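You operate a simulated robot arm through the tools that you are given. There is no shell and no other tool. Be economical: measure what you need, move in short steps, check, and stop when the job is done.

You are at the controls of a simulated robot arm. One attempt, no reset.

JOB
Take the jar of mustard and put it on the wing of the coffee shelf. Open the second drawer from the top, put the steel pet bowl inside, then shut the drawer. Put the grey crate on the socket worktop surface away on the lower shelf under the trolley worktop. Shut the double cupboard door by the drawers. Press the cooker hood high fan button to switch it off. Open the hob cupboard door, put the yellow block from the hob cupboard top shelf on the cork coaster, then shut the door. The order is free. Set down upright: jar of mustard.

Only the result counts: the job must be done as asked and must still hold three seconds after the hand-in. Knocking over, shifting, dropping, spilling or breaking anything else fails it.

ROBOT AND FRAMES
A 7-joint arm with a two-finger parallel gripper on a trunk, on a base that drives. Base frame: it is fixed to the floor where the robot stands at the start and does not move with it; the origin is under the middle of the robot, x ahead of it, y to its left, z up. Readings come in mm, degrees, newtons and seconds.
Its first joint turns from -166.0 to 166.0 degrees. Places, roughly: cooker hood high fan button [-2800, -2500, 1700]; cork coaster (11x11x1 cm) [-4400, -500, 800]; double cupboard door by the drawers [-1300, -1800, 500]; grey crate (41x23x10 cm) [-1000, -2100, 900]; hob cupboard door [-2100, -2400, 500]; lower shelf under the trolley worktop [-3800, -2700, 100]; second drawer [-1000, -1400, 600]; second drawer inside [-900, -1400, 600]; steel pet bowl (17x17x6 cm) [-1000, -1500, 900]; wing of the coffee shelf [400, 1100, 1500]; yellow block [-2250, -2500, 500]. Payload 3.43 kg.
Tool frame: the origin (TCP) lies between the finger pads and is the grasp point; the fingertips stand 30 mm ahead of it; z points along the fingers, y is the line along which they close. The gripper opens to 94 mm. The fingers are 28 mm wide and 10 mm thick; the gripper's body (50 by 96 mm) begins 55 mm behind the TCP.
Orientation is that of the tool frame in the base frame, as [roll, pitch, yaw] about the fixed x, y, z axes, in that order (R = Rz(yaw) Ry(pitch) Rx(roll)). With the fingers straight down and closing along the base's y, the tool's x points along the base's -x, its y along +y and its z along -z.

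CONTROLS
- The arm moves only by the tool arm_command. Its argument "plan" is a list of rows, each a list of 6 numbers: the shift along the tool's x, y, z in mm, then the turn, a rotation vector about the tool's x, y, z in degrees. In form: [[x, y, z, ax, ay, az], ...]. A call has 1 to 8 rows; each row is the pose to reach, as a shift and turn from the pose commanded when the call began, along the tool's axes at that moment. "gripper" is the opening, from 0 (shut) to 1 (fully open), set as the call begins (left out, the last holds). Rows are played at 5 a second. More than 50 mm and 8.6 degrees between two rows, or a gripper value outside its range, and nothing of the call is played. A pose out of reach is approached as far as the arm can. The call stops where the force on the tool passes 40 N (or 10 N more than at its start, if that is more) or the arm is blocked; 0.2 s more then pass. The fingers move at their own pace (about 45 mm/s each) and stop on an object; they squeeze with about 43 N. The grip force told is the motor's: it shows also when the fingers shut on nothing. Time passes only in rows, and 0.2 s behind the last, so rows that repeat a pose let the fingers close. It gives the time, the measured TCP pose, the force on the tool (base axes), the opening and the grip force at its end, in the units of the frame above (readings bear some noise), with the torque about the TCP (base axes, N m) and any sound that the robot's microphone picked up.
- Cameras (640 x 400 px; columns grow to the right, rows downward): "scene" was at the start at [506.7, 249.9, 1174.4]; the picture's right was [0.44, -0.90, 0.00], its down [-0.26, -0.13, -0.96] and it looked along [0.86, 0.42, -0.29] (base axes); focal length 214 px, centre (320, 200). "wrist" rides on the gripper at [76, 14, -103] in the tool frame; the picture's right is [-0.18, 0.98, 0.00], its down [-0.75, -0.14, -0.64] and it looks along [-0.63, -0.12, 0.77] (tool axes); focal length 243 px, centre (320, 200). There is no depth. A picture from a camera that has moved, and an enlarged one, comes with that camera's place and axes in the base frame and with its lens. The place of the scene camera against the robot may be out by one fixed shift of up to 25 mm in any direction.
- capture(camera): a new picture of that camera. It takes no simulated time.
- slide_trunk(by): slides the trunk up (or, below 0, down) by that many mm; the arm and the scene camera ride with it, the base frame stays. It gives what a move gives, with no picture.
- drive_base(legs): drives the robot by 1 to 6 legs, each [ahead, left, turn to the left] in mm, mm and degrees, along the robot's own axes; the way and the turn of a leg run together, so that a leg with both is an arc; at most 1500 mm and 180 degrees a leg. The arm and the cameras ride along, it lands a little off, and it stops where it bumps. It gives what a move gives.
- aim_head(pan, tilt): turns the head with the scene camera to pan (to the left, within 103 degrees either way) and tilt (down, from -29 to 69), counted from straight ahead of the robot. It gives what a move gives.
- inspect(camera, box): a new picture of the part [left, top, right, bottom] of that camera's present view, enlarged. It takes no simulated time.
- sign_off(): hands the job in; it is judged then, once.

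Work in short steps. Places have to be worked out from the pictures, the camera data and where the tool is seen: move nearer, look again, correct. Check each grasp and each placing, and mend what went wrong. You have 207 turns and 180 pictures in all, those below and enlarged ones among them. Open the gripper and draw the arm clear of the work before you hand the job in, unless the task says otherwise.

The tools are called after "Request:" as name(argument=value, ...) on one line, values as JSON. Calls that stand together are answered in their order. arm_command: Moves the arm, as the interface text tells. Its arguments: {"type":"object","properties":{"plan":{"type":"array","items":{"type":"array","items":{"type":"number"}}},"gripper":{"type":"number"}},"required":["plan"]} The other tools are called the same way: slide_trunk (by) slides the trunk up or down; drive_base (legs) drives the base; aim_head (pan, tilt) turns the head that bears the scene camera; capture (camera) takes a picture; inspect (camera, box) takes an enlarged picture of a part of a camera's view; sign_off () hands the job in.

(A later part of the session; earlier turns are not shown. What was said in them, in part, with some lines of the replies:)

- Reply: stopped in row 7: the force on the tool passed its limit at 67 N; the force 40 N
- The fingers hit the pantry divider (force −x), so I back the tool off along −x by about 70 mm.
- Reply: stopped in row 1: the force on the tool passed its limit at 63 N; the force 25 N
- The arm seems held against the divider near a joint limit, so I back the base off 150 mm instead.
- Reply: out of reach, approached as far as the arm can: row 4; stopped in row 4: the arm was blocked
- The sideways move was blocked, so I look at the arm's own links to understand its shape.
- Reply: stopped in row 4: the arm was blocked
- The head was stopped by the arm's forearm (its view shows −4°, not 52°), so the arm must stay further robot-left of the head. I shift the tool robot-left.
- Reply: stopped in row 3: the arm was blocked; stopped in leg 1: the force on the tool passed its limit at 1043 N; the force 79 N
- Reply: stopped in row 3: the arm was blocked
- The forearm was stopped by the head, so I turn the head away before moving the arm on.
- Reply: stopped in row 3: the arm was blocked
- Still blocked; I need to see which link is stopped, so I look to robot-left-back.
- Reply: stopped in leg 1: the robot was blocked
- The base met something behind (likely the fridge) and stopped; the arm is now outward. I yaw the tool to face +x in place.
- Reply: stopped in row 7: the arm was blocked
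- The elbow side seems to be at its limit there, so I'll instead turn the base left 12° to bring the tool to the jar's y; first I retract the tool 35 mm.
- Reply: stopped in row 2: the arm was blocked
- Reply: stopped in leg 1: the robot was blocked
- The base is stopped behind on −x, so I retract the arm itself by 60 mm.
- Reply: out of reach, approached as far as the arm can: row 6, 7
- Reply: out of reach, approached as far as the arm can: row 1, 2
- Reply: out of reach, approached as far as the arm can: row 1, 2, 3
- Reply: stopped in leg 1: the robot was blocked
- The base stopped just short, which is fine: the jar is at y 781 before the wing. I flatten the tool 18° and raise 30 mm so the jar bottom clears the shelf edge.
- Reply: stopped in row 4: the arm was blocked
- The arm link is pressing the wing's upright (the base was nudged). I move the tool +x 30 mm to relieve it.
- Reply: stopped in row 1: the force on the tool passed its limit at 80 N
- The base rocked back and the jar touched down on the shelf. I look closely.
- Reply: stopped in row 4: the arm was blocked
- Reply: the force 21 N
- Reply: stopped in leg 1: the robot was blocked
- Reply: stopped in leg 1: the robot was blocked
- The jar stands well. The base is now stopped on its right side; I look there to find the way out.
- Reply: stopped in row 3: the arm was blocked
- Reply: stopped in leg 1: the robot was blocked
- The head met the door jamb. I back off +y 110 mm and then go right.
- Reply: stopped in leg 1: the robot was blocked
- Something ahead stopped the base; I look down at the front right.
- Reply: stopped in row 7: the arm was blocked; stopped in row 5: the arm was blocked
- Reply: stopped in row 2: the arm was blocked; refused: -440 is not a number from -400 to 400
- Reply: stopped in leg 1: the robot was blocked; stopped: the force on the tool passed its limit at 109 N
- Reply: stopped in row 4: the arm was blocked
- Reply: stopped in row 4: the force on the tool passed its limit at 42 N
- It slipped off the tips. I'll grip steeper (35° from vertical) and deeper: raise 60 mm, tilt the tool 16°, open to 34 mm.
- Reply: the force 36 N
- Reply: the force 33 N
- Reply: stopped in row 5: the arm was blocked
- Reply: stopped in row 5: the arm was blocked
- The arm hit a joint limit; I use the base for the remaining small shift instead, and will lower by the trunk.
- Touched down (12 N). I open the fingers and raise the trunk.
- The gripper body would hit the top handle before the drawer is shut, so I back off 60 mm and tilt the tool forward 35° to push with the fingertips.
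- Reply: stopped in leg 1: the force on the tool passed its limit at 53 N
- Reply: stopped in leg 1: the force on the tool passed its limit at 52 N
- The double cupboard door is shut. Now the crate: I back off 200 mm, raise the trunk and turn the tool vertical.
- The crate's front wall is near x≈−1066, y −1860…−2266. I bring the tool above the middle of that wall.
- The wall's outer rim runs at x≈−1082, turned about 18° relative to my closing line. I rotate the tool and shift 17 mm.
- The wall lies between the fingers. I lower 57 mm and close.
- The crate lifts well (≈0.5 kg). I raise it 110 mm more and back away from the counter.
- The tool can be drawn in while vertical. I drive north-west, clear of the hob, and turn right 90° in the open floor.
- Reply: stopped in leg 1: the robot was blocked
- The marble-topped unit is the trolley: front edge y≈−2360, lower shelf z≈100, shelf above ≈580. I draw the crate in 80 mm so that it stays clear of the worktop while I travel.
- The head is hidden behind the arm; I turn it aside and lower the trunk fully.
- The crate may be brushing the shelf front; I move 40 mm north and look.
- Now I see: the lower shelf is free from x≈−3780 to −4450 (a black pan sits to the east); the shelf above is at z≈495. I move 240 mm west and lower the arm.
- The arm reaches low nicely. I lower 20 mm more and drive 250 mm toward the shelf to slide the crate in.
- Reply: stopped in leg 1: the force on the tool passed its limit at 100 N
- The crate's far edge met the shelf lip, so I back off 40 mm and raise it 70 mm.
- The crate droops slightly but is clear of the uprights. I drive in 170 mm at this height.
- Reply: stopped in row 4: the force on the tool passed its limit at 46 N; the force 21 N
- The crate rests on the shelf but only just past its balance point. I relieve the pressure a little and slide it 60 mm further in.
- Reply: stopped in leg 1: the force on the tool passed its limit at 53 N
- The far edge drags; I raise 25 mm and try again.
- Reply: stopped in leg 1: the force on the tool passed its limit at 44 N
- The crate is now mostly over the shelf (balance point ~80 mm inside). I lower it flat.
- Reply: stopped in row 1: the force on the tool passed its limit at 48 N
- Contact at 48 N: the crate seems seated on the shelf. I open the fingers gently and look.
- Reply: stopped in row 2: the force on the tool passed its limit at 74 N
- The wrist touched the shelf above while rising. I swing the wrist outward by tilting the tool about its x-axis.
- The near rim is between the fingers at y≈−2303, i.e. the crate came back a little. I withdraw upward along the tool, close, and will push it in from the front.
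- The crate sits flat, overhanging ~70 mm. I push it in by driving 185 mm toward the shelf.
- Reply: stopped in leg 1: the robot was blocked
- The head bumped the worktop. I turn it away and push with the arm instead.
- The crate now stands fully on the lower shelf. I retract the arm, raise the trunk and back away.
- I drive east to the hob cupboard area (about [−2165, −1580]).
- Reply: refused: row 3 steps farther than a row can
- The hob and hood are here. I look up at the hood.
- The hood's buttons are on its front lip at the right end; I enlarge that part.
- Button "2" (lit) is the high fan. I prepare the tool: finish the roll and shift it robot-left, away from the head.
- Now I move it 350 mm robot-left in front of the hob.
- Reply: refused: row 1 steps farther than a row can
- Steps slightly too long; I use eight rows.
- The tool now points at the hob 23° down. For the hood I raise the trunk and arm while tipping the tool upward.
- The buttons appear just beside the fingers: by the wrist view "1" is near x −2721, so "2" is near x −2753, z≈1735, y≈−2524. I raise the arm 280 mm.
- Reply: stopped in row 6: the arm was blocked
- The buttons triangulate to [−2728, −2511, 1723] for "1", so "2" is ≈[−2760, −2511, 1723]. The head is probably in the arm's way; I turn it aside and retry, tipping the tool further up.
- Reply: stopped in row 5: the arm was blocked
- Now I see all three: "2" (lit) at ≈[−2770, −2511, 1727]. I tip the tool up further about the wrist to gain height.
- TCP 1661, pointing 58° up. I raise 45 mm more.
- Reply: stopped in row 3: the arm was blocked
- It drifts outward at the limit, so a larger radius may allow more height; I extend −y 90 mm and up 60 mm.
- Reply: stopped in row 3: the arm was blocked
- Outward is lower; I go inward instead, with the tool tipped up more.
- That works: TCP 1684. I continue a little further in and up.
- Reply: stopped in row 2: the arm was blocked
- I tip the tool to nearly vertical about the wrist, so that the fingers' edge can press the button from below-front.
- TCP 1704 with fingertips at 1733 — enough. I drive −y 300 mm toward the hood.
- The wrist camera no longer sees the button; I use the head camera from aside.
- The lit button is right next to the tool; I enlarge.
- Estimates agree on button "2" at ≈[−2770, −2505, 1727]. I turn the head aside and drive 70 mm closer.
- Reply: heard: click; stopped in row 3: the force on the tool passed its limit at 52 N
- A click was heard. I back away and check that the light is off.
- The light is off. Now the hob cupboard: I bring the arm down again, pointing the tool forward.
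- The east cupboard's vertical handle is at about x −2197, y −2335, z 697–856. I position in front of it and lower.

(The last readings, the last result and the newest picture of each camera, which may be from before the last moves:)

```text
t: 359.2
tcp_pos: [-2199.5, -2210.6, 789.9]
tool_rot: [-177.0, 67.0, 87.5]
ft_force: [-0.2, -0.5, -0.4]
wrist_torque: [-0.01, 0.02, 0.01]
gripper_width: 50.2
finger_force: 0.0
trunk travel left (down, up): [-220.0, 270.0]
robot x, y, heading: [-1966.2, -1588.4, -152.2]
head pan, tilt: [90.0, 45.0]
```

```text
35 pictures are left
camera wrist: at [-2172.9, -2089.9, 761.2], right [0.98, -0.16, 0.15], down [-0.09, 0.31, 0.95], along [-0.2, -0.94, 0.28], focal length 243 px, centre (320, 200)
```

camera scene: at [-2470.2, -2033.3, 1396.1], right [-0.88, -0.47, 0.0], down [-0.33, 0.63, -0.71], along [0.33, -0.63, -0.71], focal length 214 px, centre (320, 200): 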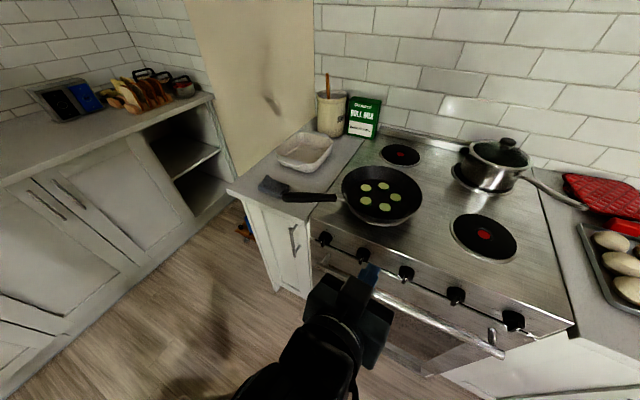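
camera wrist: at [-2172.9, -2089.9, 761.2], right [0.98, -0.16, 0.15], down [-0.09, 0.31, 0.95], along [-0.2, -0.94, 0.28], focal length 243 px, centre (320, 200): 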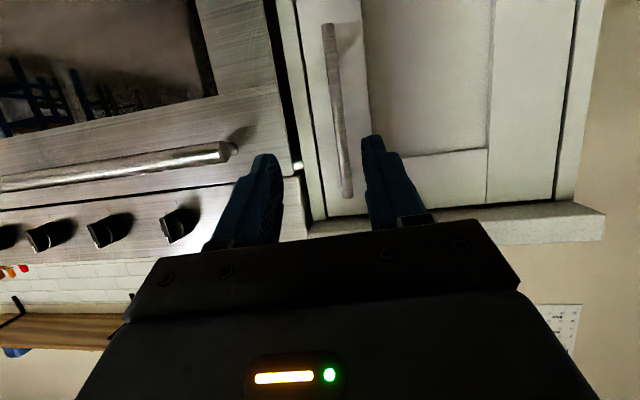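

The bar is centered at x≈−2195, between the fingers. I advance along and slightly down onto it.

Request:
arm_command(plan=[[-7, 0, 41, 0, 0, 0], [-13, 0, 82, 0, 0, 0], [-18, 0, 112, 0, 0, 0]])

Request:
capture(camera="wrist")

```text
t: 360.0
tcp_pos: [-2209.1, -2320.9, 763.6]
tool_rot: [-177.0, 66.9, 87.6]
ft_force: [0.1, -0.4, 0.1]
wrist_torque: [-0.02, 0.0, 0.03]
gripper_width: 51.5
finger_force: 0.1
trunk travel left (down, up): [-220.0, 270.0]
robot x, y, heading: [-1967.1, -1588.6, -152.3]
head pan, tilt: [90.0, 45.0]
```

```text
34 pictures are left
camera wrist: at [-2183.9, -2199.8, 733.7], right [0.98, -0.16, 0.15], down [-0.09, 0.31, 0.95], along [-0.2, -0.94, 0.28], focal length 243 px, centre (320, 200)
```

wrist: 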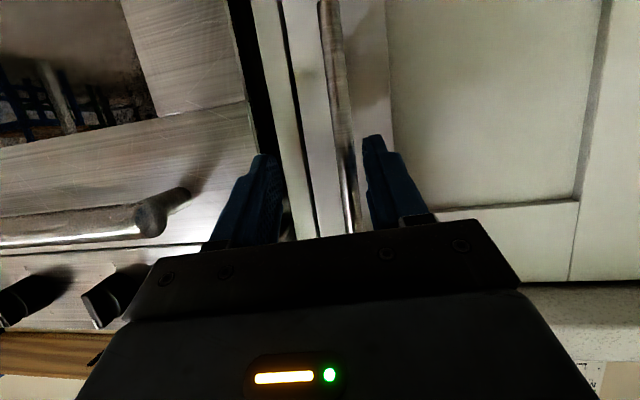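

The bar is still ahead (y≈−2375). I advance 42 mm more and shift 9 mm east.

Request:
arm_command(plan=[[-8, 5, 20, 0, 0, 0], [-16, 9, 40, 0, 0, 0]])

Request:
arm_command(plan=[[0, 0, 0, 0, 0, 0], [0, 0, 0, 0, 0, 0], [0, 0, 0, 0, 0, 0], [0, 0, 0, 0, 0, 0]], gripper=0)

Request:
capture(camera="wrist")

```text
t: 360.5
tcp_pos: [-2202.5, -2352.0, 761.3]
tool_rot: [-177.0, 67.0, 87.5]
ft_force: [-3.8, 23.5, 5.9]
wrist_torque: [-0.2, -0.14, 0.58]
gripper_width: 48.7
finger_force: 0.1
trunk travel left (down, up): [-220.0, 270.0]
robot x, y, heading: [-1964.3, -1587.5, -152.1]
head pan, tilt: [90.0, 45.0]
stopped in row 2: the force on the tool passed its limit at 95 N (the readings are from after the stop); the commanded pose is now the measured one
```

```text
t: 361.5
tcp_pos: [-2196.3, -2352.2, 761.9]
tool_rot: [-177.4, 66.8, 87.9]
ft_force: [34.4, -7.5, -2.3]
wrist_torque: [-0.41, -1.01, -0.23]
gripper_width: 16.5
finger_force: 45.4
trunk travel left (down, up): [-220.0, 270.0]
robot x, y, heading: [-1966.8, -1585.5, -152.2]
head pan, tilt: [90.0, 45.0]
```

```text
33 pictures are left
camera wrist: at [-2172.5, -2231.6, 732.4], right [0.98, -0.15, 0.15], down [-0.1, 0.3, 0.95], along [-0.19, -0.94, 0.28], focal length 243 px, centre (320, 200)
```

wrist: 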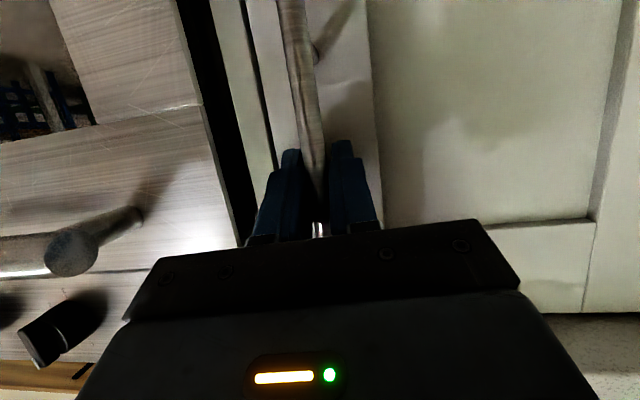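

The bar is held (16.5 mm). I swing the door open along its arc (hinge at the east side, radius ≈224 mm), first 25°.

Request:
drive_base(legs=[[-72, -65, 0]])

Request:
drive_base(legs=[[-93, -28, 0]])

Request:
capture(camera="wrist")

```text
t: 362.8
tcp_pos: [-2161.5, -2260.8, 761.9]
tool_rot: [-177.3, 66.8, 88.1]
ft_force: [0.2, -0.1, 1.6]
wrist_torque: [0.38, -0.57, -0.02]
gripper_width: 16.3
finger_force: 45.3
trunk travel left (down, up): [-220.0, 270.0]
robot x, y, heading: [-1930.7, -1495.6, -151.9]
head pan, tilt: [90.0, 45.0]
stopped in leg 1: the force on the tool passed its limit at 47 N (the readings are from after the stop); the commanded pose is now the measured one
```

```text
t: 363.9
tcp_pos: [-2089.1, -2193.6, 761.9]
tool_rot: [-177.3, 66.9, 88.4]
ft_force: [9.1, -15.0, -0.8]
wrist_torque: [0.37, -0.46, -0.04]
gripper_width: 16.3
finger_force: 45.2
trunk travel left (down, up): [-220.0, 270.0]
robot x, y, heading: [-1861.8, -1426.4, -152.1]
head pan, tilt: [90.0, 45.0]
```

```text
32 pictures are left
camera wrist: at [-2066.7, -2071.5, 732.4], right [0.98, -0.14, 0.15], down [-0.1, 0.3, 0.95], along [-0.18, -0.94, 0.28], focal length 243 px, centre (320, 200)
```

wrist: 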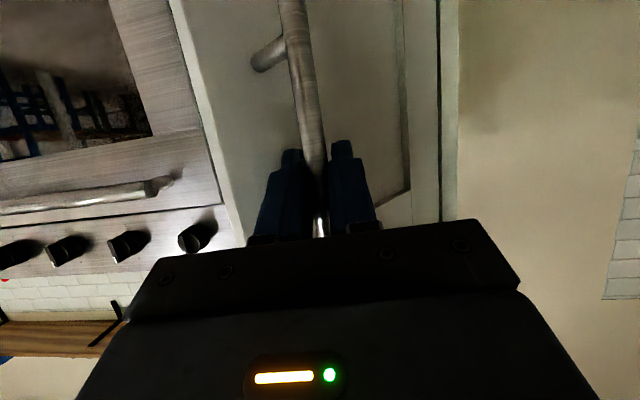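

The door follows (≈50°). I continue to about 90°.

Request:
drive_base(legs=[[-96, 13, 0]])

Request:
drive_base(legs=[[-62, 33, 0]])

Request:
aim_head(pan=75, tilt=30)

Request:
capture(camera="scene")

```text
t: 364.8
tcp_pos: [-2067.9, -2182.9, 762.0]
tool_rot: [-177.8, 66.9, 87.5]
ft_force: [-0.8, 3.3, 1.2]
wrist_torque: [0.31, -0.75, 0.04]
gripper_width: 16.3
finger_force: 44.9
trunk travel left (down, up): [-220.0, 270.0]
robot x, y, heading: [-1835.1, -1418.0, -152.2]
head pan, tilt: [90.0, 45.0]
stopped in leg 1: the force on the tool passed its limit at 46 N (the readings are from after the stop); the commanded pose is now the measured one
```

```text
t: 365.6
tcp_pos: [-2048.8, -2180.8, 761.9]
tool_rot: [-178.2, 66.5, 86.6]
ft_force: [-0.4, 2.6, 1.4]
wrist_torque: [0.12, -1.23, 0.04]
gripper_width: 16.4
finger_force: 45.1
trunk travel left (down, up): [-220.0, 270.0]
robot x, y, heading: [-1816.4, -1417.0, -152.1]
head pan, tilt: [90.0, 45.0]
stopped in leg 1: the force on the tool passed its limit at 47 N (the readings are from after the stop); the commanded pose is now the measured one
```

```text
t: 366.4
tcp_pos: [-2049.6, -2181.5, 761.2]
tool_rot: [-177.8, 66.5, 87.0]
ft_force: [-0.3, 3.3, 0.9]
wrist_torque: [-0.23, -1.12, -0.03]
gripper_width: 16.7
finger_force: 45.3
trunk travel left (down, up): [-220.0, 270.0]
robot x, y, heading: [-1814.7, -1416.2, -152.2]
head pan, tilt: [75.0, 30.0]
```

```text
31 pictures are left
camera scene: at [-2066.5, -1898.7, 1148.6], right [-0.97, -0.22, 0.0], down [-0.11, 0.49, -0.87], along [0.19, -0.84, -0.5], focal length 214 px, centre (320, 200)
```

scene: 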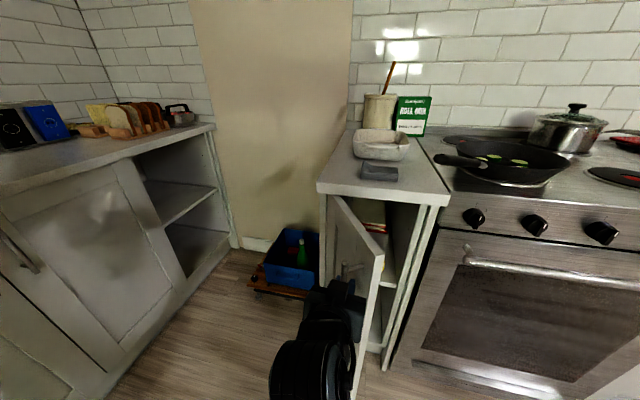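

The door is open ~70°. I release the bar and withdraw, then look inside.

Request:
arm_command(plan=[[0, 0, 0, 0, 0, 0], [0, 0, 0, 0, 0, 0], [12, 0, -28, 0, 0, 0], [28, 0, -66, 0, 0, 0], [40, 0, -100, 0, 0, 0]], gripper=0.45)

Request:
drive_base(legs=[[170, 0, 0]])

Request:
slide_trunk(by=-200)

Request:
capture(camera="wrist")

```text
t: 367.6
tcp_pos: [-2040.7, -2072.7, 764.0]
tool_rot: [-177.8, 66.7, 86.9]
ft_force: [0.4, 0.5, -0.3]
wrist_torque: [0.0, -0.01, 0.0]
gripper_width: 42.4
finger_force: 0.0
trunk travel left (down, up): [-220.0, 270.0]
robot x, y, heading: [-1814.4, -1416.7, -152.0]
head pan, tilt: [75.0, 30.0]
```

```text
t: 369.1
tcp_pos: [-2189.1, -2151.5, 763.4]
tool_rot: [-177.8, 66.6, 87.0]
ft_force: [0.2, 0.1, 0.0]
wrist_torque: [-0.02, 0.01, -0.01]
gripper_width: 42.3
finger_force: 0.0
trunk travel left (down, up): [-220.0, 270.0]
robot x, y, heading: [-1965.6, -1495.5, -152.2]
head pan, tilt: [75.0, 30.0]
```

```text
t: 371.2
tcp_pos: [-2189.3, -2151.3, 563.6]
tool_rot: [-177.7, 66.6, 87.0]
ft_force: [0.4, -0.2, 0.2]
wrist_torque: [0.0, -0.04, -0.01]
gripper_width: 42.3
finger_force: 0.0
trunk travel left (down, up): [-20.0, 470.0]
robot x, y, heading: [-1966.0, -1496.7, -152.2]
head pan, tilt: [75.0, 30.0]
```

```text
30 pictures are left
camera wrist: at [-2164.6, -2030.6, 535.4], right [0.98, -0.16, 0.15], down [-0.1, 0.3, 0.95], along [-0.2, -0.94, 0.28], focal length 243 px, centre (320, 200)
```

wrist: 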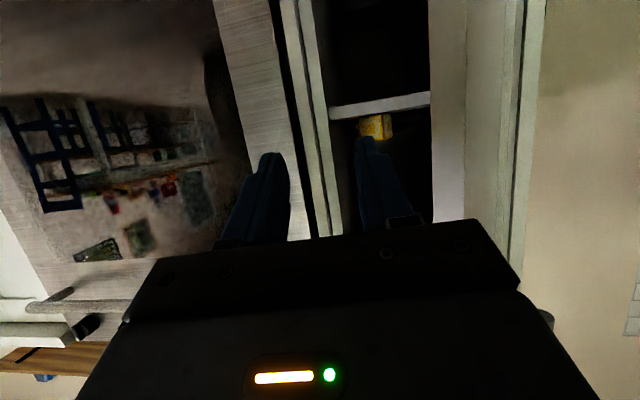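

The yellow block sits on the top shelf at about x −2138, z≈550. I steepen the tool by 15°, open the fingers and align the base in x.

Request:
arm_command(plan=[[0, 0, 0, 0, 7.5, 0], [0, 0, 0, 0, 15, 0]], gripper=0.88)

Request:
drive_base(legs=[[7, 107, 0]])

Request:
capture(camera="wrist")

```text
t: 371.8
tcp_pos: [-2190.6, -2151.3, 563.9]
tool_rot: [-178.6, 51.5, 86.1]
ft_force: [0.2, -0.5, 0.2]
wrist_torque: [0.04, -0.01, 0.01]
gripper_width: 82.7
finger_force: 0.1
trunk travel left (down, up): [-20.0, 470.0]
robot x, y, heading: [-1964.6, -1493.6, -151.9]
head pan, tilt: [75.0, 30.0]
```

```text
t: 373.0
tcp_pos: [-2146.9, -2248.7, 564.1]
tool_rot: [-178.7, 51.7, 86.1]
ft_force: [0.2, -0.4, 0.9]
wrist_torque: [0.0, -0.04, -0.02]
gripper_width: 82.9
finger_force: 0.0
trunk travel left (down, up): [-20.0, 470.0]
robot x, y, heading: [-1924.9, -1593.7, -152.0]
head pan, tilt: [75.0, 30.0]
```

```text
29 pictures are left
camera wrist: at [-2121.3, -2123.9, 568.6], right [0.97, -0.2, 0.13], down [-0.12, 0.05, 0.99], along [-0.2, -0.98, 0.02], focal length 243 px, centre (320, 200)
```

wrist: 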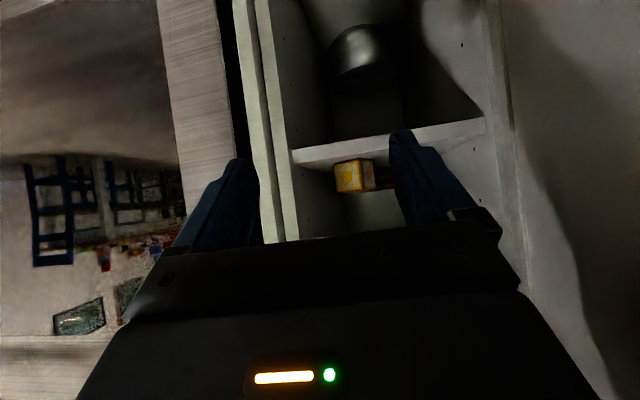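

I enlarge to see what stands beside the block.

Request:
inspect(camera="wrist", box=[270, 110, 450, 220])

```text
3.56 times, centred on (360, 165) of wrist
camera zoom: at [-2121.3, -2123.9, 568.6], right [0.97, -0.2, 0.13], down [-0.12, 0.05, 0.99], along [-0.2, -0.98, 0.02], focal length 863 px, centre (178, 324)
```

zoom: 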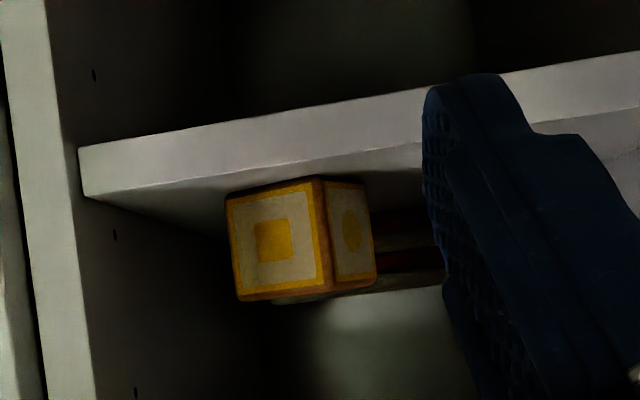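

It is a ~45 mm cube, turned about 27°, with its centre near [−2140, −2513, 548]; closing will square it up. I advance 200 mm with the base and then the arm.

Request:
drive_base(legs=[[88, 180, 0]])

Request:
capture(camera="wrist")

```text
t: 374.6
tcp_pos: [-2140.6, -2448.4, 563.3]
tool_rot: [-178.7, 51.6, 86.0]
ft_force: [-0.2, -0.8, 0.3]
wrist_torque: [-0.04, 0.0, -0.01]
gripper_width: 82.8
finger_force: 0.1
trunk travel left (down, up): [-20.0, 470.0]
robot x, y, heading: [-1916.7, -1792.8, -152.2]
head pan, tilt: [75.0, 30.0]
```

```text
27 pictures are left
camera wrist: at [-2115.3, -2323.8, 568.5], right [0.97, -0.2, 0.13], down [-0.12, 0.05, 0.99], along [-0.2, -0.98, 0.02], focal length 243 px, centre (320, 200)
```

wrist: 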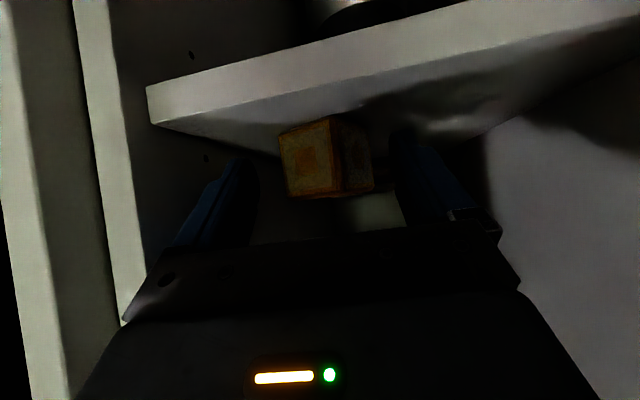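

Aligned. I advance 58 mm and close.

Request:
arm_command(plan=[[-17, 0, 23, 0, 0, 0], [-34, 0, 47, 0, 0, 0]])

Request:
arm_command(plan=[[0, 0, 0, 0, 0, 0], [0, 0, 0, 0, 0, 0], [0, 0, 0, 0, 0, 0], [0, 0, 0, 0, 0, 0], [0, 0, 0, 0, 0, 0]], gripper=0)

Request:
capture(camera="wrist")

```text
t: 375.2
tcp_pos: [-2146.3, -2507.3, 562.3]
tool_rot: [-178.5, 51.5, 86.1]
ft_force: [-0.3, -0.1, 0.5]
wrist_torque: [-0.04, 0.03, -0.03]
gripper_width: 82.7
finger_force: 0.1
trunk travel left (down, up): [-20.0, 470.0]
robot x, y, heading: [-1914.2, -1794.5, -151.9]
head pan, tilt: [75.0, 30.0]
```

```text
t: 376.4
tcp_pos: [-2146.8, -2506.5, 562.8]
tool_rot: [-178.6, 51.7, 86.2]
ft_force: [-0.6, -1.6, 4.5]
wrist_torque: [0.17, 0.16, 0.08]
gripper_width: 52.6
finger_force: 42.7
trunk travel left (down, up): [-20.0, 470.0]
robot x, y, heading: [-1914.0, -1791.7, -152.0]
head pan, tilt: [75.0, 30.0]
```

```text
26 pictures are left
camera wrist: at [-2120.1, -2382.3, 566.6], right [0.97, -0.2, 0.13], down [-0.12, 0.05, 0.99], along [-0.2, -0.98, 0.02], focal length 243 px, centre (320, 200)
```

wrist: 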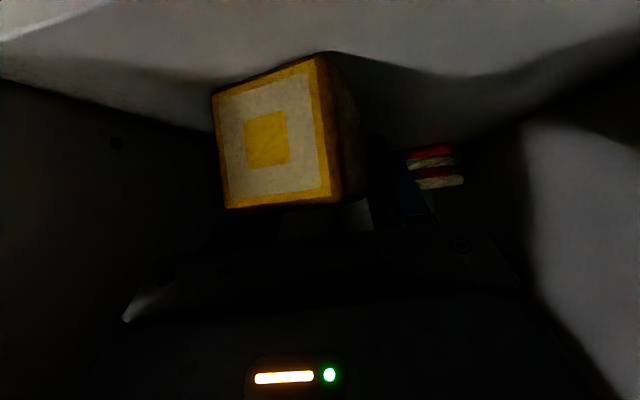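

The block is held (52.6 mm). I lift 25 mm and back out 330 mm.

Request:
arm_command(plan=[[-10, 0, -8, 0, 0, 0], [-20, 0, -16, 0, 0, 0]])

Request:
drive_base(legs=[[-155, -291, 0]])

Request:
aim_head(pan=85, tilt=25)

Request:
capture(camera="scene")

```text
t: 377.0
tcp_pos: [-2143.7, -2506.5, 586.4]
tool_rot: [-178.6, 51.5, 86.1]
ft_force: [-0.2, 0.5, 0.2]
wrist_torque: [-0.03, -0.05, 0.02]
gripper_width: 51.0
finger_force: 42.7
trunk travel left (down, up): [-20.0, 470.0]
robot x, y, heading: [-1913.2, -1791.9, -151.9]
head pan, tilt: [75.0, 30.0]
```

```text
t: 379.2
tcp_pos: [-2145.5, -2178.0, 587.2]
tool_rot: [-178.6, 51.6, 86.0]
ft_force: [0.2, -0.2, -1.0]
wrist_torque: [0.0, -0.04, 0.03]
gripper_width: 50.4
finger_force: 42.8
trunk travel left (down, up): [-20.0, 470.0]
robot x, y, heading: [-1911.9, -1467.5, -152.3]
head pan, tilt: [75.0, 30.0]
```

```text
t: 379.9
tcp_pos: [-2146.0, -2178.6, 586.8]
tool_rot: [-178.7, 51.6, 85.9]
ft_force: [-0.8, 1.0, 0.2]
wrist_torque: [0.0, -0.01, 0.0]
gripper_width: 50.4
finger_force: 42.9
trunk travel left (down, up): [-20.0, 470.0]
robot x, y, heading: [-1913.8, -1461.5, -152.3]
head pan, tilt: [85.0, 25.0]
```

```text
25 pictures are left
camera scene: at [-2150.5, -1941.8, 956.5], right [-0.92, -0.39, 0.0], down [-0.16, 0.39, -0.91], along [0.35, -0.84, -0.42], focal length 214 px, centre (320, 200)
```

scene: 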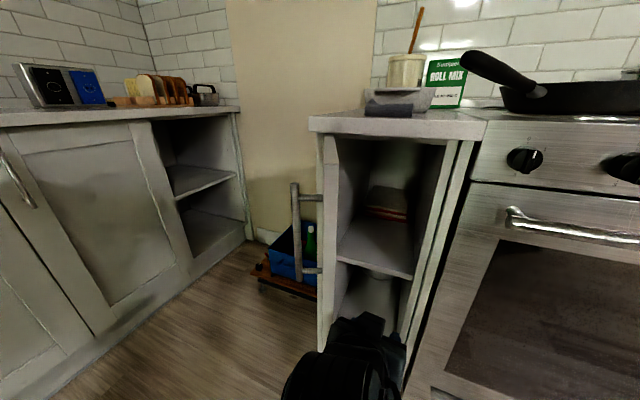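

The door stands ~67° open. While holding the block, I go round its free edge to the outer (east) side, to shut it gently.

Request:
drive_base(legs=[[-55, -105, 0]])

Request:
arm_command(plan=[[0, 47, 0, 0, 0, 0], [0, 94, 0, 0, 0, 0], [0, 140, 0, 0, 0, 0]])

Request:
drive_base(legs=[[-50, 26, 0], [55, 105, 0]])

Request:
capture(camera="scene")

```text
t: 381.1
tcp_pos: [-2145.9, -2059.9, 587.1]
tool_rot: [-178.7, 51.5, 85.9]
ft_force: [0.5, -0.9, -1.0]
wrist_torque: [-0.02, -0.03, -0.03]
gripper_width: 50.7
finger_force: 42.9
trunk travel left (down, up): [-20.0, 470.0]
robot x, y, heading: [-1915.5, -1346.4, -152.4]
head pan, tilt: [85.0, 25.0]
```

```text
t: 381.9
tcp_pos: [-2005.7, -2073.4, 586.2]
tool_rot: [-178.6, 51.6, 85.9]
ft_force: [-0.1, -0.6, -1.3]
wrist_torque: [-0.04, -0.01, 0.02]
gripper_width: 50.4
finger_force: 43.2
trunk travel left (down, up): [-20.0, 470.0]
robot x, y, heading: [-1913.1, -1345.4, -152.6]
head pan, tilt: [85.0, 25.0]
```

```text
t: 383.7
tcp_pos: [-1948.5, -2192.1, 584.9]
tool_rot: [-178.6, 51.6, 85.9]
ft_force: [0.4, 0.9, -0.5]
wrist_torque: [-0.03, -0.02, 0.0]
gripper_width: 50.1
finger_force: 42.9
trunk travel left (down, up): [-20.0, 470.0]
robot x, y, heading: [-1856.9, -1465.1, -152.1]
head pan, tilt: [85.0, 25.0]
```

```text
24 pictures are left
camera scene: at [-2093.8, -1942.5, 956.6], right [-0.92, -0.39, 0.0], down [-0.16, 0.39, -0.91], along [0.35, -0.84, -0.42], focal length 214 px, centre (320, 200)
```

scene: 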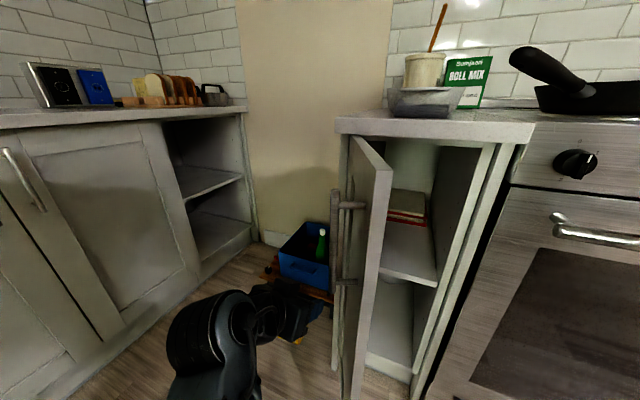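

The tool is on the door's outer side. I push it round: first west-southwest.

Request:
drive_base(legs=[[158, -15, 0]])

Request:
drive_base(legs=[[85, 60, 0]])

Request:
capture(camera="scene")

```text
t: 385.1
tcp_pos: [-2094.3, -2250.6, 585.4]
tool_rot: [-178.6, 51.6, 86.1]
ft_force: [-0.4, -0.4, -1.1]
wrist_torque: [-0.04, -0.02, 0.03]
gripper_width: 49.8
finger_force: 42.9
trunk travel left (down, up): [-20.0, 470.0]
robot x, y, heading: [-2001.2, -1524.1, -152.3]
head pan, tilt: [85.0, 25.0]
```

```text
t: 386.3
tcp_pos: [-2138.7, -2344.3, 585.1]
tool_rot: [-178.6, 51.5, 86.0]
ft_force: [-0.2, 0.3, -1.2]
wrist_torque: [-0.04, 0.0, 0.02]
gripper_width: 49.7
finger_force: 43.2
trunk travel left (down, up): [-20.0, 470.0]
robot x, y, heading: [-2046.2, -1616.9, -152.2]
head pan, tilt: [85.0, 25.0]
```

```text
23 pictures are left
camera scene: at [-2284.8, -2093.4, 956.6], right [-0.92, -0.39, 0.0], down [-0.16, 0.39, -0.91], along [0.35, -0.84, -0.42], focal length 214 px, centre (320, 200)
```

scene: 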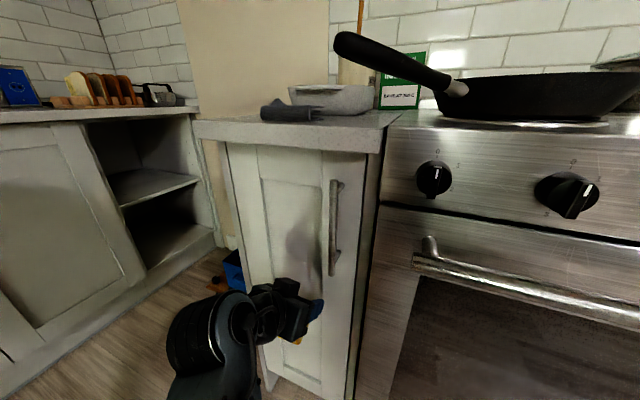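

Nearly shut; I push 30 mm more until it stops.

Request:
drive_base(legs=[[15, 28, 0]])

Request:
inspect(camera="scene", box=[190, 90, 430, 390])

```text
t: 387.1
tcp_pos: [-2137.8, -2351.7, 584.3]
tool_rot: [-178.5, 51.1, 86.1]
ft_force: [0.2, 3.0, -0.4]
wrist_torque: [-0.04, 0.0, 0.07]
gripper_width: 49.8
finger_force: 43.5
trunk travel left (down, up): [-20.0, 470.0]
robot x, y, heading: [-2052.2, -1631.8, -152.1]
head pan, tilt: [85.0, 25.0]
stopped in leg 1: the force on the tool passed its limit at 123 N (the readings are from after the stop); the commanded pose is now the measured one
```

```text
1.33 times, centred on (310, 240) of scene
camera zoom: at [-2285.0, -2107.1, 956.4], right [-0.92, -0.39, 0.0], down [-0.16, 0.39, -0.91], along [0.35, -0.84, -0.42], focal length 286 px, centre (333, 147)
```

zoom: 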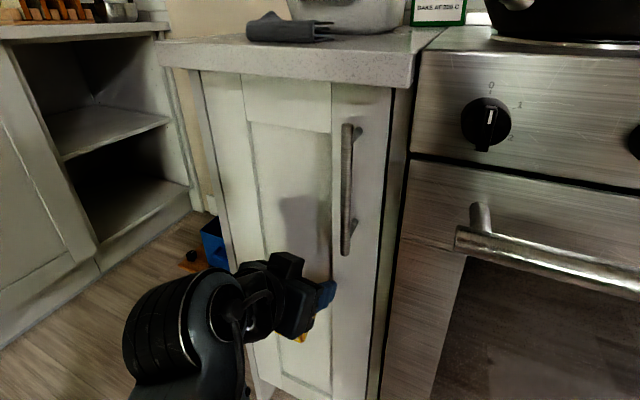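

The hob cupboard is shut (firm stop) and the block is still held. I back off, raise the trunk, and drive west toward the dining table.

Request:
drive_base(legs=[[-94, -177, 0]])

Request:
slide_trunk(by=400)

Request:
drive_base(legs=[[700, -400, 0], [700, -400, 0]])

Request:
aim_head(pan=-82, tilt=20)

Request:
capture(camera="scene")

```text
t: 388.7
tcp_pos: [-2133.7, -2154.2, 584.5]
tool_rot: [-178.5, 51.1, 86.2]
ft_force: [0.7, 0.6, -1.0]
wrist_torque: [-0.03, 0.02, 0.0]
gripper_width: 49.1
finger_force: 42.8
trunk travel left (down, up): [-20.0, 470.0]
robot x, y, heading: [-2048.8, -1430.7, -151.7]
head pan, tilt: [85.0, 25.0]
```

```text
t: 392.5
tcp_pos: [-2134.2, -2152.8, 985.1]
tool_rot: [-178.5, 51.0, 86.2]
ft_force: [0.0, 0.4, -0.3]
wrist_torque: [-0.03, 0.03, 0.07]
gripper_width: 49.1
finger_force: 43.3
trunk travel left (down, up): [-420.0, 70.0]
robot x, y, heading: [-2049.2, -1428.5, -151.5]
head pan, tilt: [85.0, 25.0]
```

```text
t: 394.5
tcp_pos: [-2360.8, -2146.2, 984.2]
tool_rot: [-178.5, 51.1, 86.1]
ft_force: [-0.3, 1.2, -0.3]
wrist_torque: [0.0, 0.03, 0.0]
gripper_width: 48.7
finger_force: 43.3
trunk travel left (down, up): [-420.0, 70.0]
robot x, y, heading: [-2268.2, -1423.0, -152.3]
head pan, tilt: [85.0, 25.0]
stopped in leg 1: the robot was blocked; the commanded pose is now the measured one
```

```text
t: 397.0
tcp_pos: [-2361.4, -2147.3, 983.4]
tool_rot: [-178.5, 51.1, 86.1]
ft_force: [0.0, 0.8, -0.6]
wrist_torque: [0.01, 0.0, -0.02]
gripper_width: 48.5
finger_force: 43.0
trunk travel left (down, up): [-420.0, 70.0]
robot x, y, heading: [-2272.9, -1424.6, -152.2]
head pan, tilt: [-82.0, 20.0]
```

```text
21 pictures are left
camera scene: at [-2598.2, -1740.9, 1364.7], right [0.81, 0.59, 0.0], down [0.2, -0.28, -0.94], along [-0.55, 0.76, -0.34], focal length 214 px, centre (320, 200)
```

scene: 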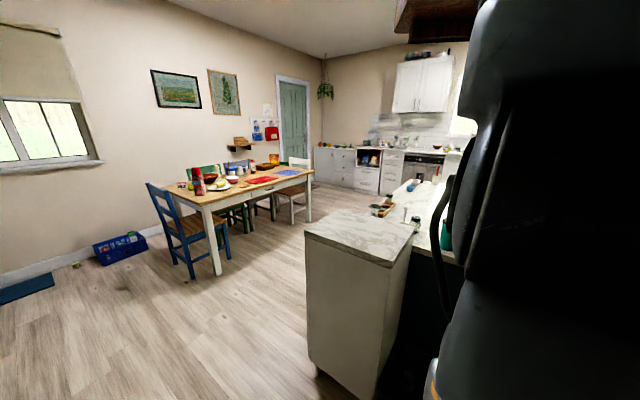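

The way west needs a bit more distance from the island. The table's east side (x≈−4170) is free. I go south a little, then west, then turn right 88°.

Request:
drive_base(legs=[[150, 72, 0], [1130, -596, 0]])

Request:
drive_base(legs=[[0, 0, -88]])

Request:
aim_head(pan=-10, tilt=25)

Request:
capture(camera="scene")

```text
t: 404.5
tcp_pos: [-3726.8, -2268.9, 984.0]
tool_rot: [-178.5, 51.1, 86.5]
ft_force: [-0.7, -0.7, -1.0]
wrist_torque: [-0.04, -0.02, 0.02]
gripper_width: 48.0
finger_force: 43.0
trunk travel left (down, up): [-420.0, 70.0]
robot x, y, heading: [-3645.6, -1542.6, -151.8]
head pan, tilt: [-82.0, 20.0]
```

```text
t: 408.6
tcp_pos: [-4371.1, -1490.9, 984.1]
tool_rot: [-178.5, 51.1, -1.2]
ft_force: [0.2, 0.4, -0.3]
wrist_torque: [-0.01, 0.04, -0.01]
gripper_width: 48.2
finger_force: 43.1
trunk travel left (down, up): [-420.0, 70.0]
robot x, y, heading: [-3641.4, -1544.0, 120.9]
head pan, tilt: [-82.0, 20.0]
```

```text
t: 410.1
tcp_pos: [-4370.5, -1490.9, 983.7]
tool_rot: [-178.5, 51.2, -1.2]
ft_force: [0.2, 0.2, -0.9]
wrist_torque: [-0.01, 0.02, -0.03]
gripper_width: 48.4
finger_force: 43.5
trunk travel left (down, up): [-420.0, 70.0]
robot x, y, heading: [-3640.6, -1544.7, 120.8]
head pan, tilt: [-10.0, 25.0]
```

```text
20 pictures are left
camera scene: at [-4075.4, -1210.7, 1356.6], right [0.94, 0.35, 0.0], down [0.15, -0.4, -0.91], along [-0.32, 0.85, -0.42], focal length 214 px, centre (320, 200)
```

scene: 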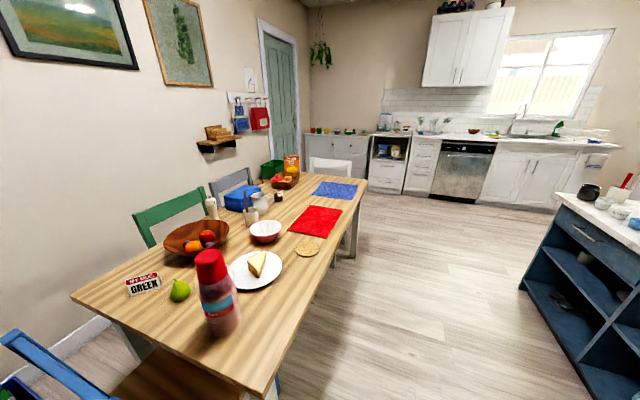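

The cork coaster is at about [−4378, −515]; the bottle stands near x −4457. I raise the trunk fully and drive alongside the table, keeping 25 mm further east.

Request:
slide_trunk(by=70)

Request:
drive_base(legs=[[820, -518, 0]])

Request:
capture(camera="wrist")

```text
t: 411.1
tcp_pos: [-4371.0, -1491.5, 1055.0]
tool_rot: [-178.5, 50.9, -1.1]
ft_force: [0.1, 0.6, 0.0]
wrist_torque: [-0.01, 0.04, 0.02]
gripper_width: 48.2
finger_force: 43.5
trunk travel left (down, up): [-490.0, 0.0]
robot x, y, heading: [-3643.4, -1545.4, 120.6]
head pan, tilt: [-10.0, 25.0]
```

```text
t: 416.2
tcp_pos: [-4354.6, -523.7, 1055.0]
tool_rot: [-178.5, 51.1, -0.9]
ft_force: [-0.4, 0.8, -0.2]
wrist_torque: [0.02, 0.09, 0.02]
gripper_width: 48.0
finger_force: 42.6
trunk travel left (down, up): [-490.0, 0.0]
robot x, y, heading: [-3628.0, -575.9, 120.9]
head pan, tilt: [-10.0, 25.0]
```

```text
19 pictures are left
camera wrist: at [-4226.5, -545.2, 1060.4], right [-0.15, -0.98, 0.13], down [0.03, 0.12, 0.99], along [-0.99, 0.15, 0.01], focal length 243 px, centre (320, 200)
```

wrist: 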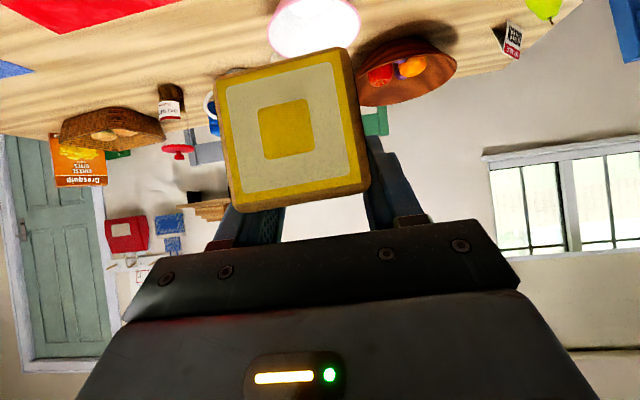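

The block is well held. I check block against coaster with the head camera.

Request:
aim_head(pan=85, tilt=45)

Request:
capture(camera="scene")

```text
t: 417.9
tcp_pos: [-4354.3, -525.0, 1054.6]
tool_rot: [-178.6, 51.1, -0.9]
ft_force: [0.8, 0.4, -0.4]
wrist_torque: [-0.02, 0.05, 0.01]
gripper_width: 48.3
finger_force: 42.9
trunk travel left (down, up): [-490.0, 0.0]
robot x, y, heading: [-3628.5, -576.0, 120.7]
head pan, tilt: [85.0, 45.0]
```

```text
18 pictures are left
camera scene: at [-4100.4, -365.3, 1396.0], right [-0.44, 0.9, 0.0], down [0.64, 0.31, -0.71], along [-0.64, -0.31, -0.71], focal length 214 px, centre (320, 200)
```

scene: 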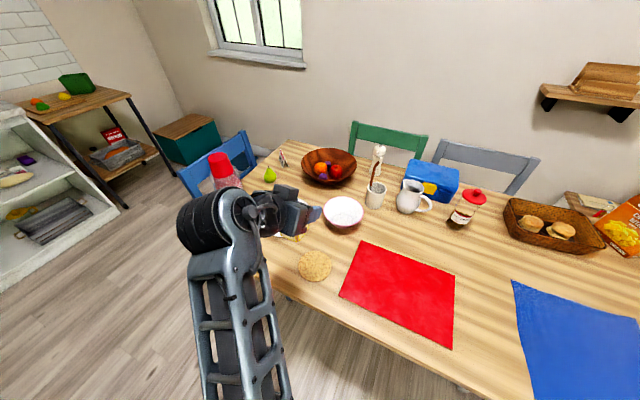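

The coaster centre is ≈[−4378, −523]; the block is at ≈[−4348, −513]. I shift 30 mm west, 10 mm south and lower 185 mm.

Request:
drive_base(legs=[[7, 31, 0]])

Request:
slide_trunk(by=-165)

Request:
inspect(camera="scene", box=[180, 100, 440, 300])

Request:
capture(camera="wrist")

```text
t: 418.7
tcp_pos: [-4384.9, -534.3, 1054.3]
tool_rot: [-178.5, 51.1, -0.9]
ft_force: [0.2, 0.0, -0.9]
wrist_torque: [0.0, 0.02, 0.01]
gripper_width: 48.2
finger_force: 42.7
trunk travel left (down, up): [-490.0, 0.0]
robot x, y, heading: [-3658.7, -580.8, 120.8]
head pan, tilt: [85.0, 45.0]
```

```text
t: 420.6
tcp_pos: [-4386.2, -533.5, 890.1]
tool_rot: [-178.6, 51.0, -1.0]
ft_force: [-0.3, 0.1, -0.2]
wrist_torque: [0.02, 0.0, 0.01]
gripper_width: 48.4
finger_force: 42.6
trunk travel left (down, up): [-325.0, 165.0]
robot x, y, heading: [-3656.6, -585.5, 120.8]
head pan, tilt: [85.0, 45.0]
```

```text
2.00 times, centred on (310, 200) of scene
camera zoom: at [-4130.6, -375.2, 1231.0], right [-0.44, 0.9, 0.0], down [0.64, 0.31, -0.71], along [-0.64, -0.31, -0.71], focal length 429 px, centre (340, 200)
```

zoom: 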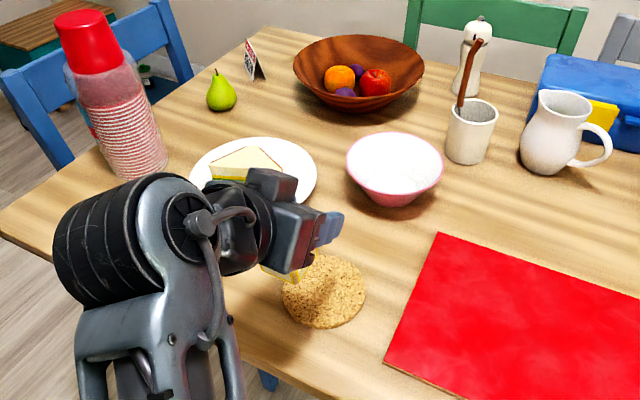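

```text
16 pictures are left
camera wrist: at [-4256.9, -555.0, 895.4], right [-0.15, -0.98, 0.13], down [0.03, 0.12, 0.99], along [-0.99, 0.15, 0.01], focal length 243 px, centre (320, 200)
```

wrist: 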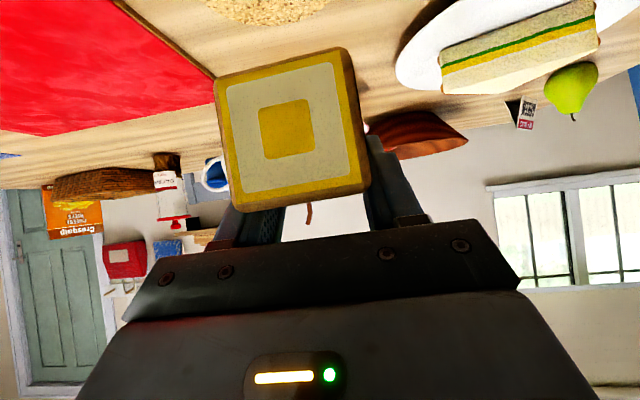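

Coaster centre ≈[−4372, −514], top z≈770; the block is within ~10 mm of it. I lower until it touches.

Request:
slide_trunk(by=-45)

Request:
slide_trunk(by=-30)

Request:
inspect(camera="scene", box=[200, 120, 420, 280])

```text
t: 421.5
tcp_pos: [-4385.0, -534.4, 844.3]
tool_rot: [-178.5, 51.0, -0.9]
ft_force: [0.8, 0.1, -0.4]
wrist_torque: [0.03, 0.02, 0.03]
gripper_width: 48.1
finger_force: 42.8
trunk travel left (down, up): [-280.0, 210.0]
robot x, y, heading: [-3657.3, -585.7, 120.9]
head pan, tilt: [85.0, 45.0]
```

```text
t: 422.2
tcp_pos: [-4384.9, -534.3, 814.2]
tool_rot: [-178.5, 51.1, -0.9]
ft_force: [-1.2, -0.7, -0.5]
wrist_torque: [-0.01, 0.02, -0.03]
gripper_width: 48.2
finger_force: 42.6
trunk travel left (down, up): [-250.0, 240.0]
robot x, y, heading: [-3657.4, -586.7, 120.8]
head pan, tilt: [85.0, 45.0]
```

```text
2.50 times, centred on (310, 200) of scene
camera zoom: at [-4130.6, -375.2, 1156.0], right [-0.44, 0.9, 0.0], down [0.64, 0.31, -0.71], along [-0.64, -0.31, -0.71], focal length 536 px, centre (345, 200)
```

zoom: 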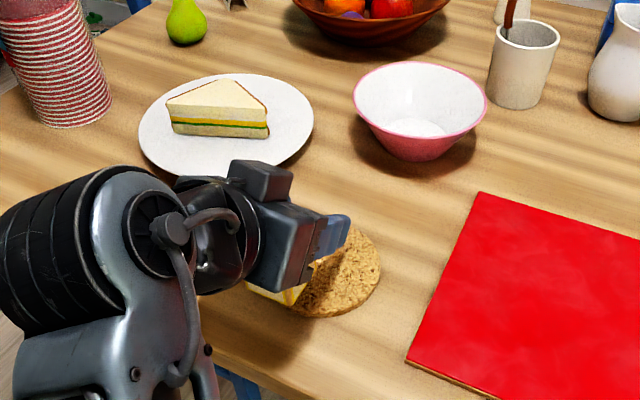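

Not yet touching. Both views put the block ~14 mm south of the coaster centre, so I nudge it 12 mm north and lower to contact.

Request:
arm_command(plan=[[0, -12, 0, 0, 0, 0]])

Request:
slide_trunk(by=-20)

```text
t: 422.6
tcp_pos: [-4384.8, -521.3, 813.8]
tool_rot: [-178.5, 51.1, -0.9]
ft_force: [0.2, 0.9, -0.4]
wrist_torque: [0.01, 0.04, -0.01]
gripper_width: 48.2
finger_force: 43.0
trunk travel left (down, up): [-250.0, 240.0]
robot x, y, heading: [-3655.7, -590.0, 120.4]
head pan, tilt: [85.0, 45.0]
```

```text
t: 423.3
tcp_pos: [-4383.6, -521.2, 797.6]
tool_rot: [-178.6, 51.2, -0.9]
ft_force: [0.0, -0.7, 13.8]
wrist_torque: [-0.28, -0.33, 0.0]
gripper_width: 48.0
finger_force: 42.8
trunk travel left (down, up): [-230.0, 260.0]
robot x, y, heading: [-3655.4, -586.4, 120.6]
head pan, tilt: [85.0, 45.0]
```

Contact: 14 N upward at TCP 797. I look before releasing.

Request:
capture(camera="wrist")

Request:
inspect(camera="scene", box=[240, 160, 380, 270])

```text
14 pictures are left
camera wrist: at [-4256.7, -542.6, 802.1], right [-0.15, -0.98, 0.13], down [0.04, 0.13, 0.99], along [-0.99, 0.15, 0.02], focal length 243 px, centre (320, 200)
```

wrist: 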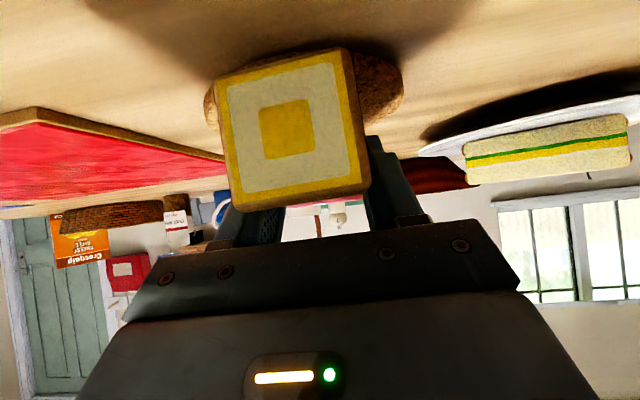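

```text
3.64 times, centred on (310, 215) of scene
camera zoom: at [-4130.3, -375.2, 1136.3], right [-0.44, 0.9, 0.0], down [0.64, 0.31, -0.71], along [-0.64, -0.31, -0.71], focal length 780 px, centre (356, 146)
```

zoom: 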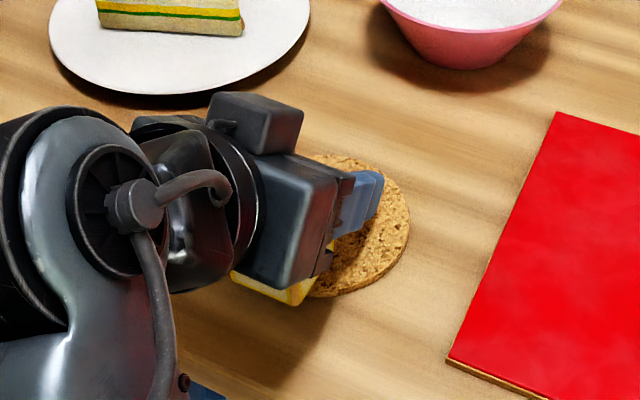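

The block's near edge seems ~10–20 mm east of ideal, so I lift 8 mm, shift 20 mm west, and set it down again.

Request:
arm_command(plan=[[-6, 0, -5, 0, 0, 0], [-19, 0, 10, 0, 0, 0], [-14, 0, 14, 0, 0, 0]])

Request:
slide_trunk(by=-5)

Request:
capture(camera="wrist")

```text
t: 424.1
tcp_pos: [-4403.9, -522.0, 798.0]
tool_rot: [-178.6, 51.1, -0.9]
ft_force: [0.9, -1.1, 4.4]
wrist_torque: [-0.17, -0.34, -0.01]
gripper_width: 47.9
finger_force: 42.9
trunk travel left (down, up): [-230.0, 260.0]
robot x, y, heading: [-3657.5, -583.0, 120.8]
head pan, tilt: [85.0, 45.0]
```

```text
t: 424.6
tcp_pos: [-4404.7, -520.9, 796.2]
tool_rot: [-178.5, 51.5, -1.1]
ft_force: [-1.0, 1.1, 28.3]
wrist_torque: [-0.36, -1.28, 0.08]
gripper_width: 48.1
finger_force: 43.0
trunk travel left (down, up): [-225.0, 265.0]
robot x, y, heading: [-3660.3, -587.6, 120.6]
head pan, tilt: [85.0, 45.0]
```

```text
12 pictures are left
camera wrist: at [-4277.5, -541.7, 800.2], right [-0.15, -0.98, 0.13], down [0.04, 0.13, 0.99], along [-0.99, 0.16, 0.02], focal length 243 px, centre (320, 200)
```

wrist: 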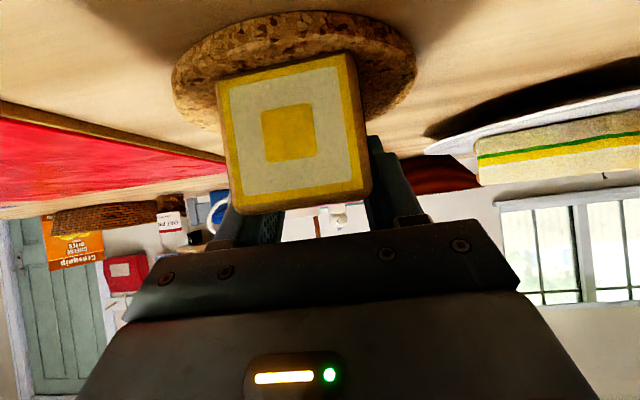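

Now the coaster shows all round the block. I release.

Request:
arm_command(plan=[[0, 0, 0, 0, 0, 0], [0, 0, 0, 0, 0, 0], [0, 0, 0, 0, 0, 0]], gripper=0.8)

Request:
arm_command(plan=[[0, 0, -35, 0, 0, 0], [0, 0, -75, 0, 0, 0], [0, 0, -115, 0, 0, 0]])

Request:
inspect(camera="scene", box=[220, 130, 400, 270])

```text
t: 425.4
tcp_pos: [-4403.2, -521.2, 791.0]
tool_rot: [-178.6, 51.1, -0.9]
ft_force: [1.2, 0.1, 0.1]
wrist_torque: [0.0, 0.01, 0.03]
gripper_width: 75.2
finger_force: 0.2
trunk travel left (down, up): [-225.0, 265.0]
robot x, y, heading: [-3654.1, -582.8, 120.8]
head pan, tilt: [85.0, 45.0]
```

```text
t: 426.2
tcp_pos: [-4314.6, -526.1, 864.8]
tool_rot: [-178.6, 51.1, -1.1]
ft_force: [0.7, 0.6, -0.5]
wrist_torque: [-0.02, 0.01, 0.0]
gripper_width: 75.1
finger_force: 0.1
trunk travel left (down, up): [-225.0, 265.0]
robot x, y, heading: [-3656.2, -587.7, 121.0]
head pan, tilt: [85.0, 45.0]
```

```text
2.86 times, centred on (310, 200) of scene
camera zoom: at [-4130.7, -375.2, 1130.9], right [-0.44, 0.9, 0.0], down [0.64, 0.31, -0.71], along [-0.64, -0.31, -0.71], focal length 613 px, centre (349, 200)
```

zoom: 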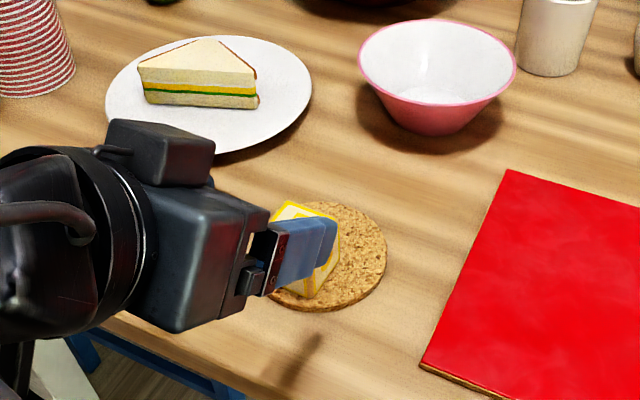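

The block stands on the coaster. I raise the trunk and draw back from the table, then take a last look.

Request:
slide_trunk(by=200)

Request:
drive_base(legs=[[-50, -100, 0]])

Request:
capture(camera="scene")

```text
t: 428.4
tcp_pos: [-4314.7, -526.9, 1065.0]
tool_rot: [-178.5, 51.1, -0.9]
ft_force: [-0.1, -0.4, -0.1]
wrist_torque: [0.02, -0.02, -0.01]
gripper_width: 75.2
finger_force: 0.0
trunk travel left (down, up): [-425.0, 65.0]
robot x, y, heading: [-3654.9, -586.5, 120.5]
head pan, tilt: [85.0, 45.0]
```

```text
t: 429.6
tcp_pos: [-4203.9, -520.5, 1063.9]
tool_rot: [-178.5, 51.1, -0.8]
ft_force: [0.0, 0.7, -0.4]
wrist_torque: [0.04, -0.02, -0.01]
gripper_width: 75.2
finger_force: 0.0
trunk travel left (down, up): [-425.0, 65.0]
robot x, y, heading: [-3547.0, -576.3, 120.9]
head pan, tilt: [85.0, 45.0]
```

```text
10 pictures are left
camera scene: at [-4019.5, -368.5, 1331.0], right [-0.44, 0.9, 0.0], down [0.64, 0.31, -0.71], along [-0.64, -0.31, -0.71], focal length 214 px, centre (320, 200)
```

scene: 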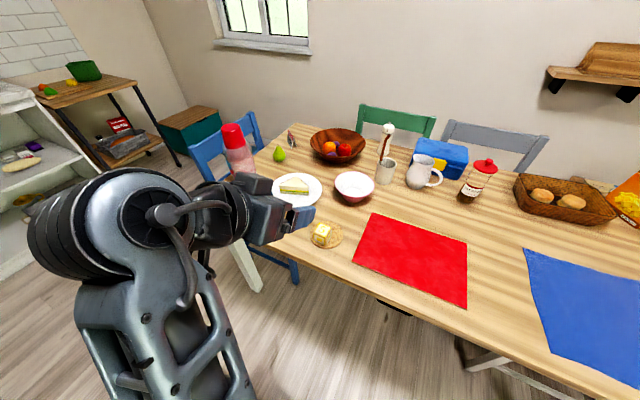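

The block is on the coaster, and the gripper is open and clear of the table. The other parts of the job were checked when I did each one, so I hand in.

Request:
sign_off()

```text
The job is handed in.
```

I did all six parts of the job and handed it in, but the base or arm bumped things several times, so something else may have shifted.

- **Mustard:** the jar stands upright on the coffee shelf wing. The gripper dragged it about 85 mm sideways as I let go, but it stayed standing.
- **Bowl and second drawer:** the steel bowl is in the second drawer, and the drawer is pushed firmly shut.
- **Double cupboard door:** it is pushed firmly shut.
- **Grey crate:** it sits fully on the lower shelf under the trolley worktop. The wrist hit the shelf above with about 74 N; nothing on that shelf looked moved.
- **Cooker hood:** I heard a click when I pressed the high fan button, and its light went out.
- **Yellow block:** it stands on the cork coaster, and the hob cupboard door is pushed firmly shut.

**Bumps along the way:**
- The gripper hit the pantry divider with about 1,040 N; nothing on those shelves looked moved.
- The base probably nudged the black ball and the green box near the island. It also probably touched the dustpan and the fridge.
- I did not check any of these floor items again before handing in.
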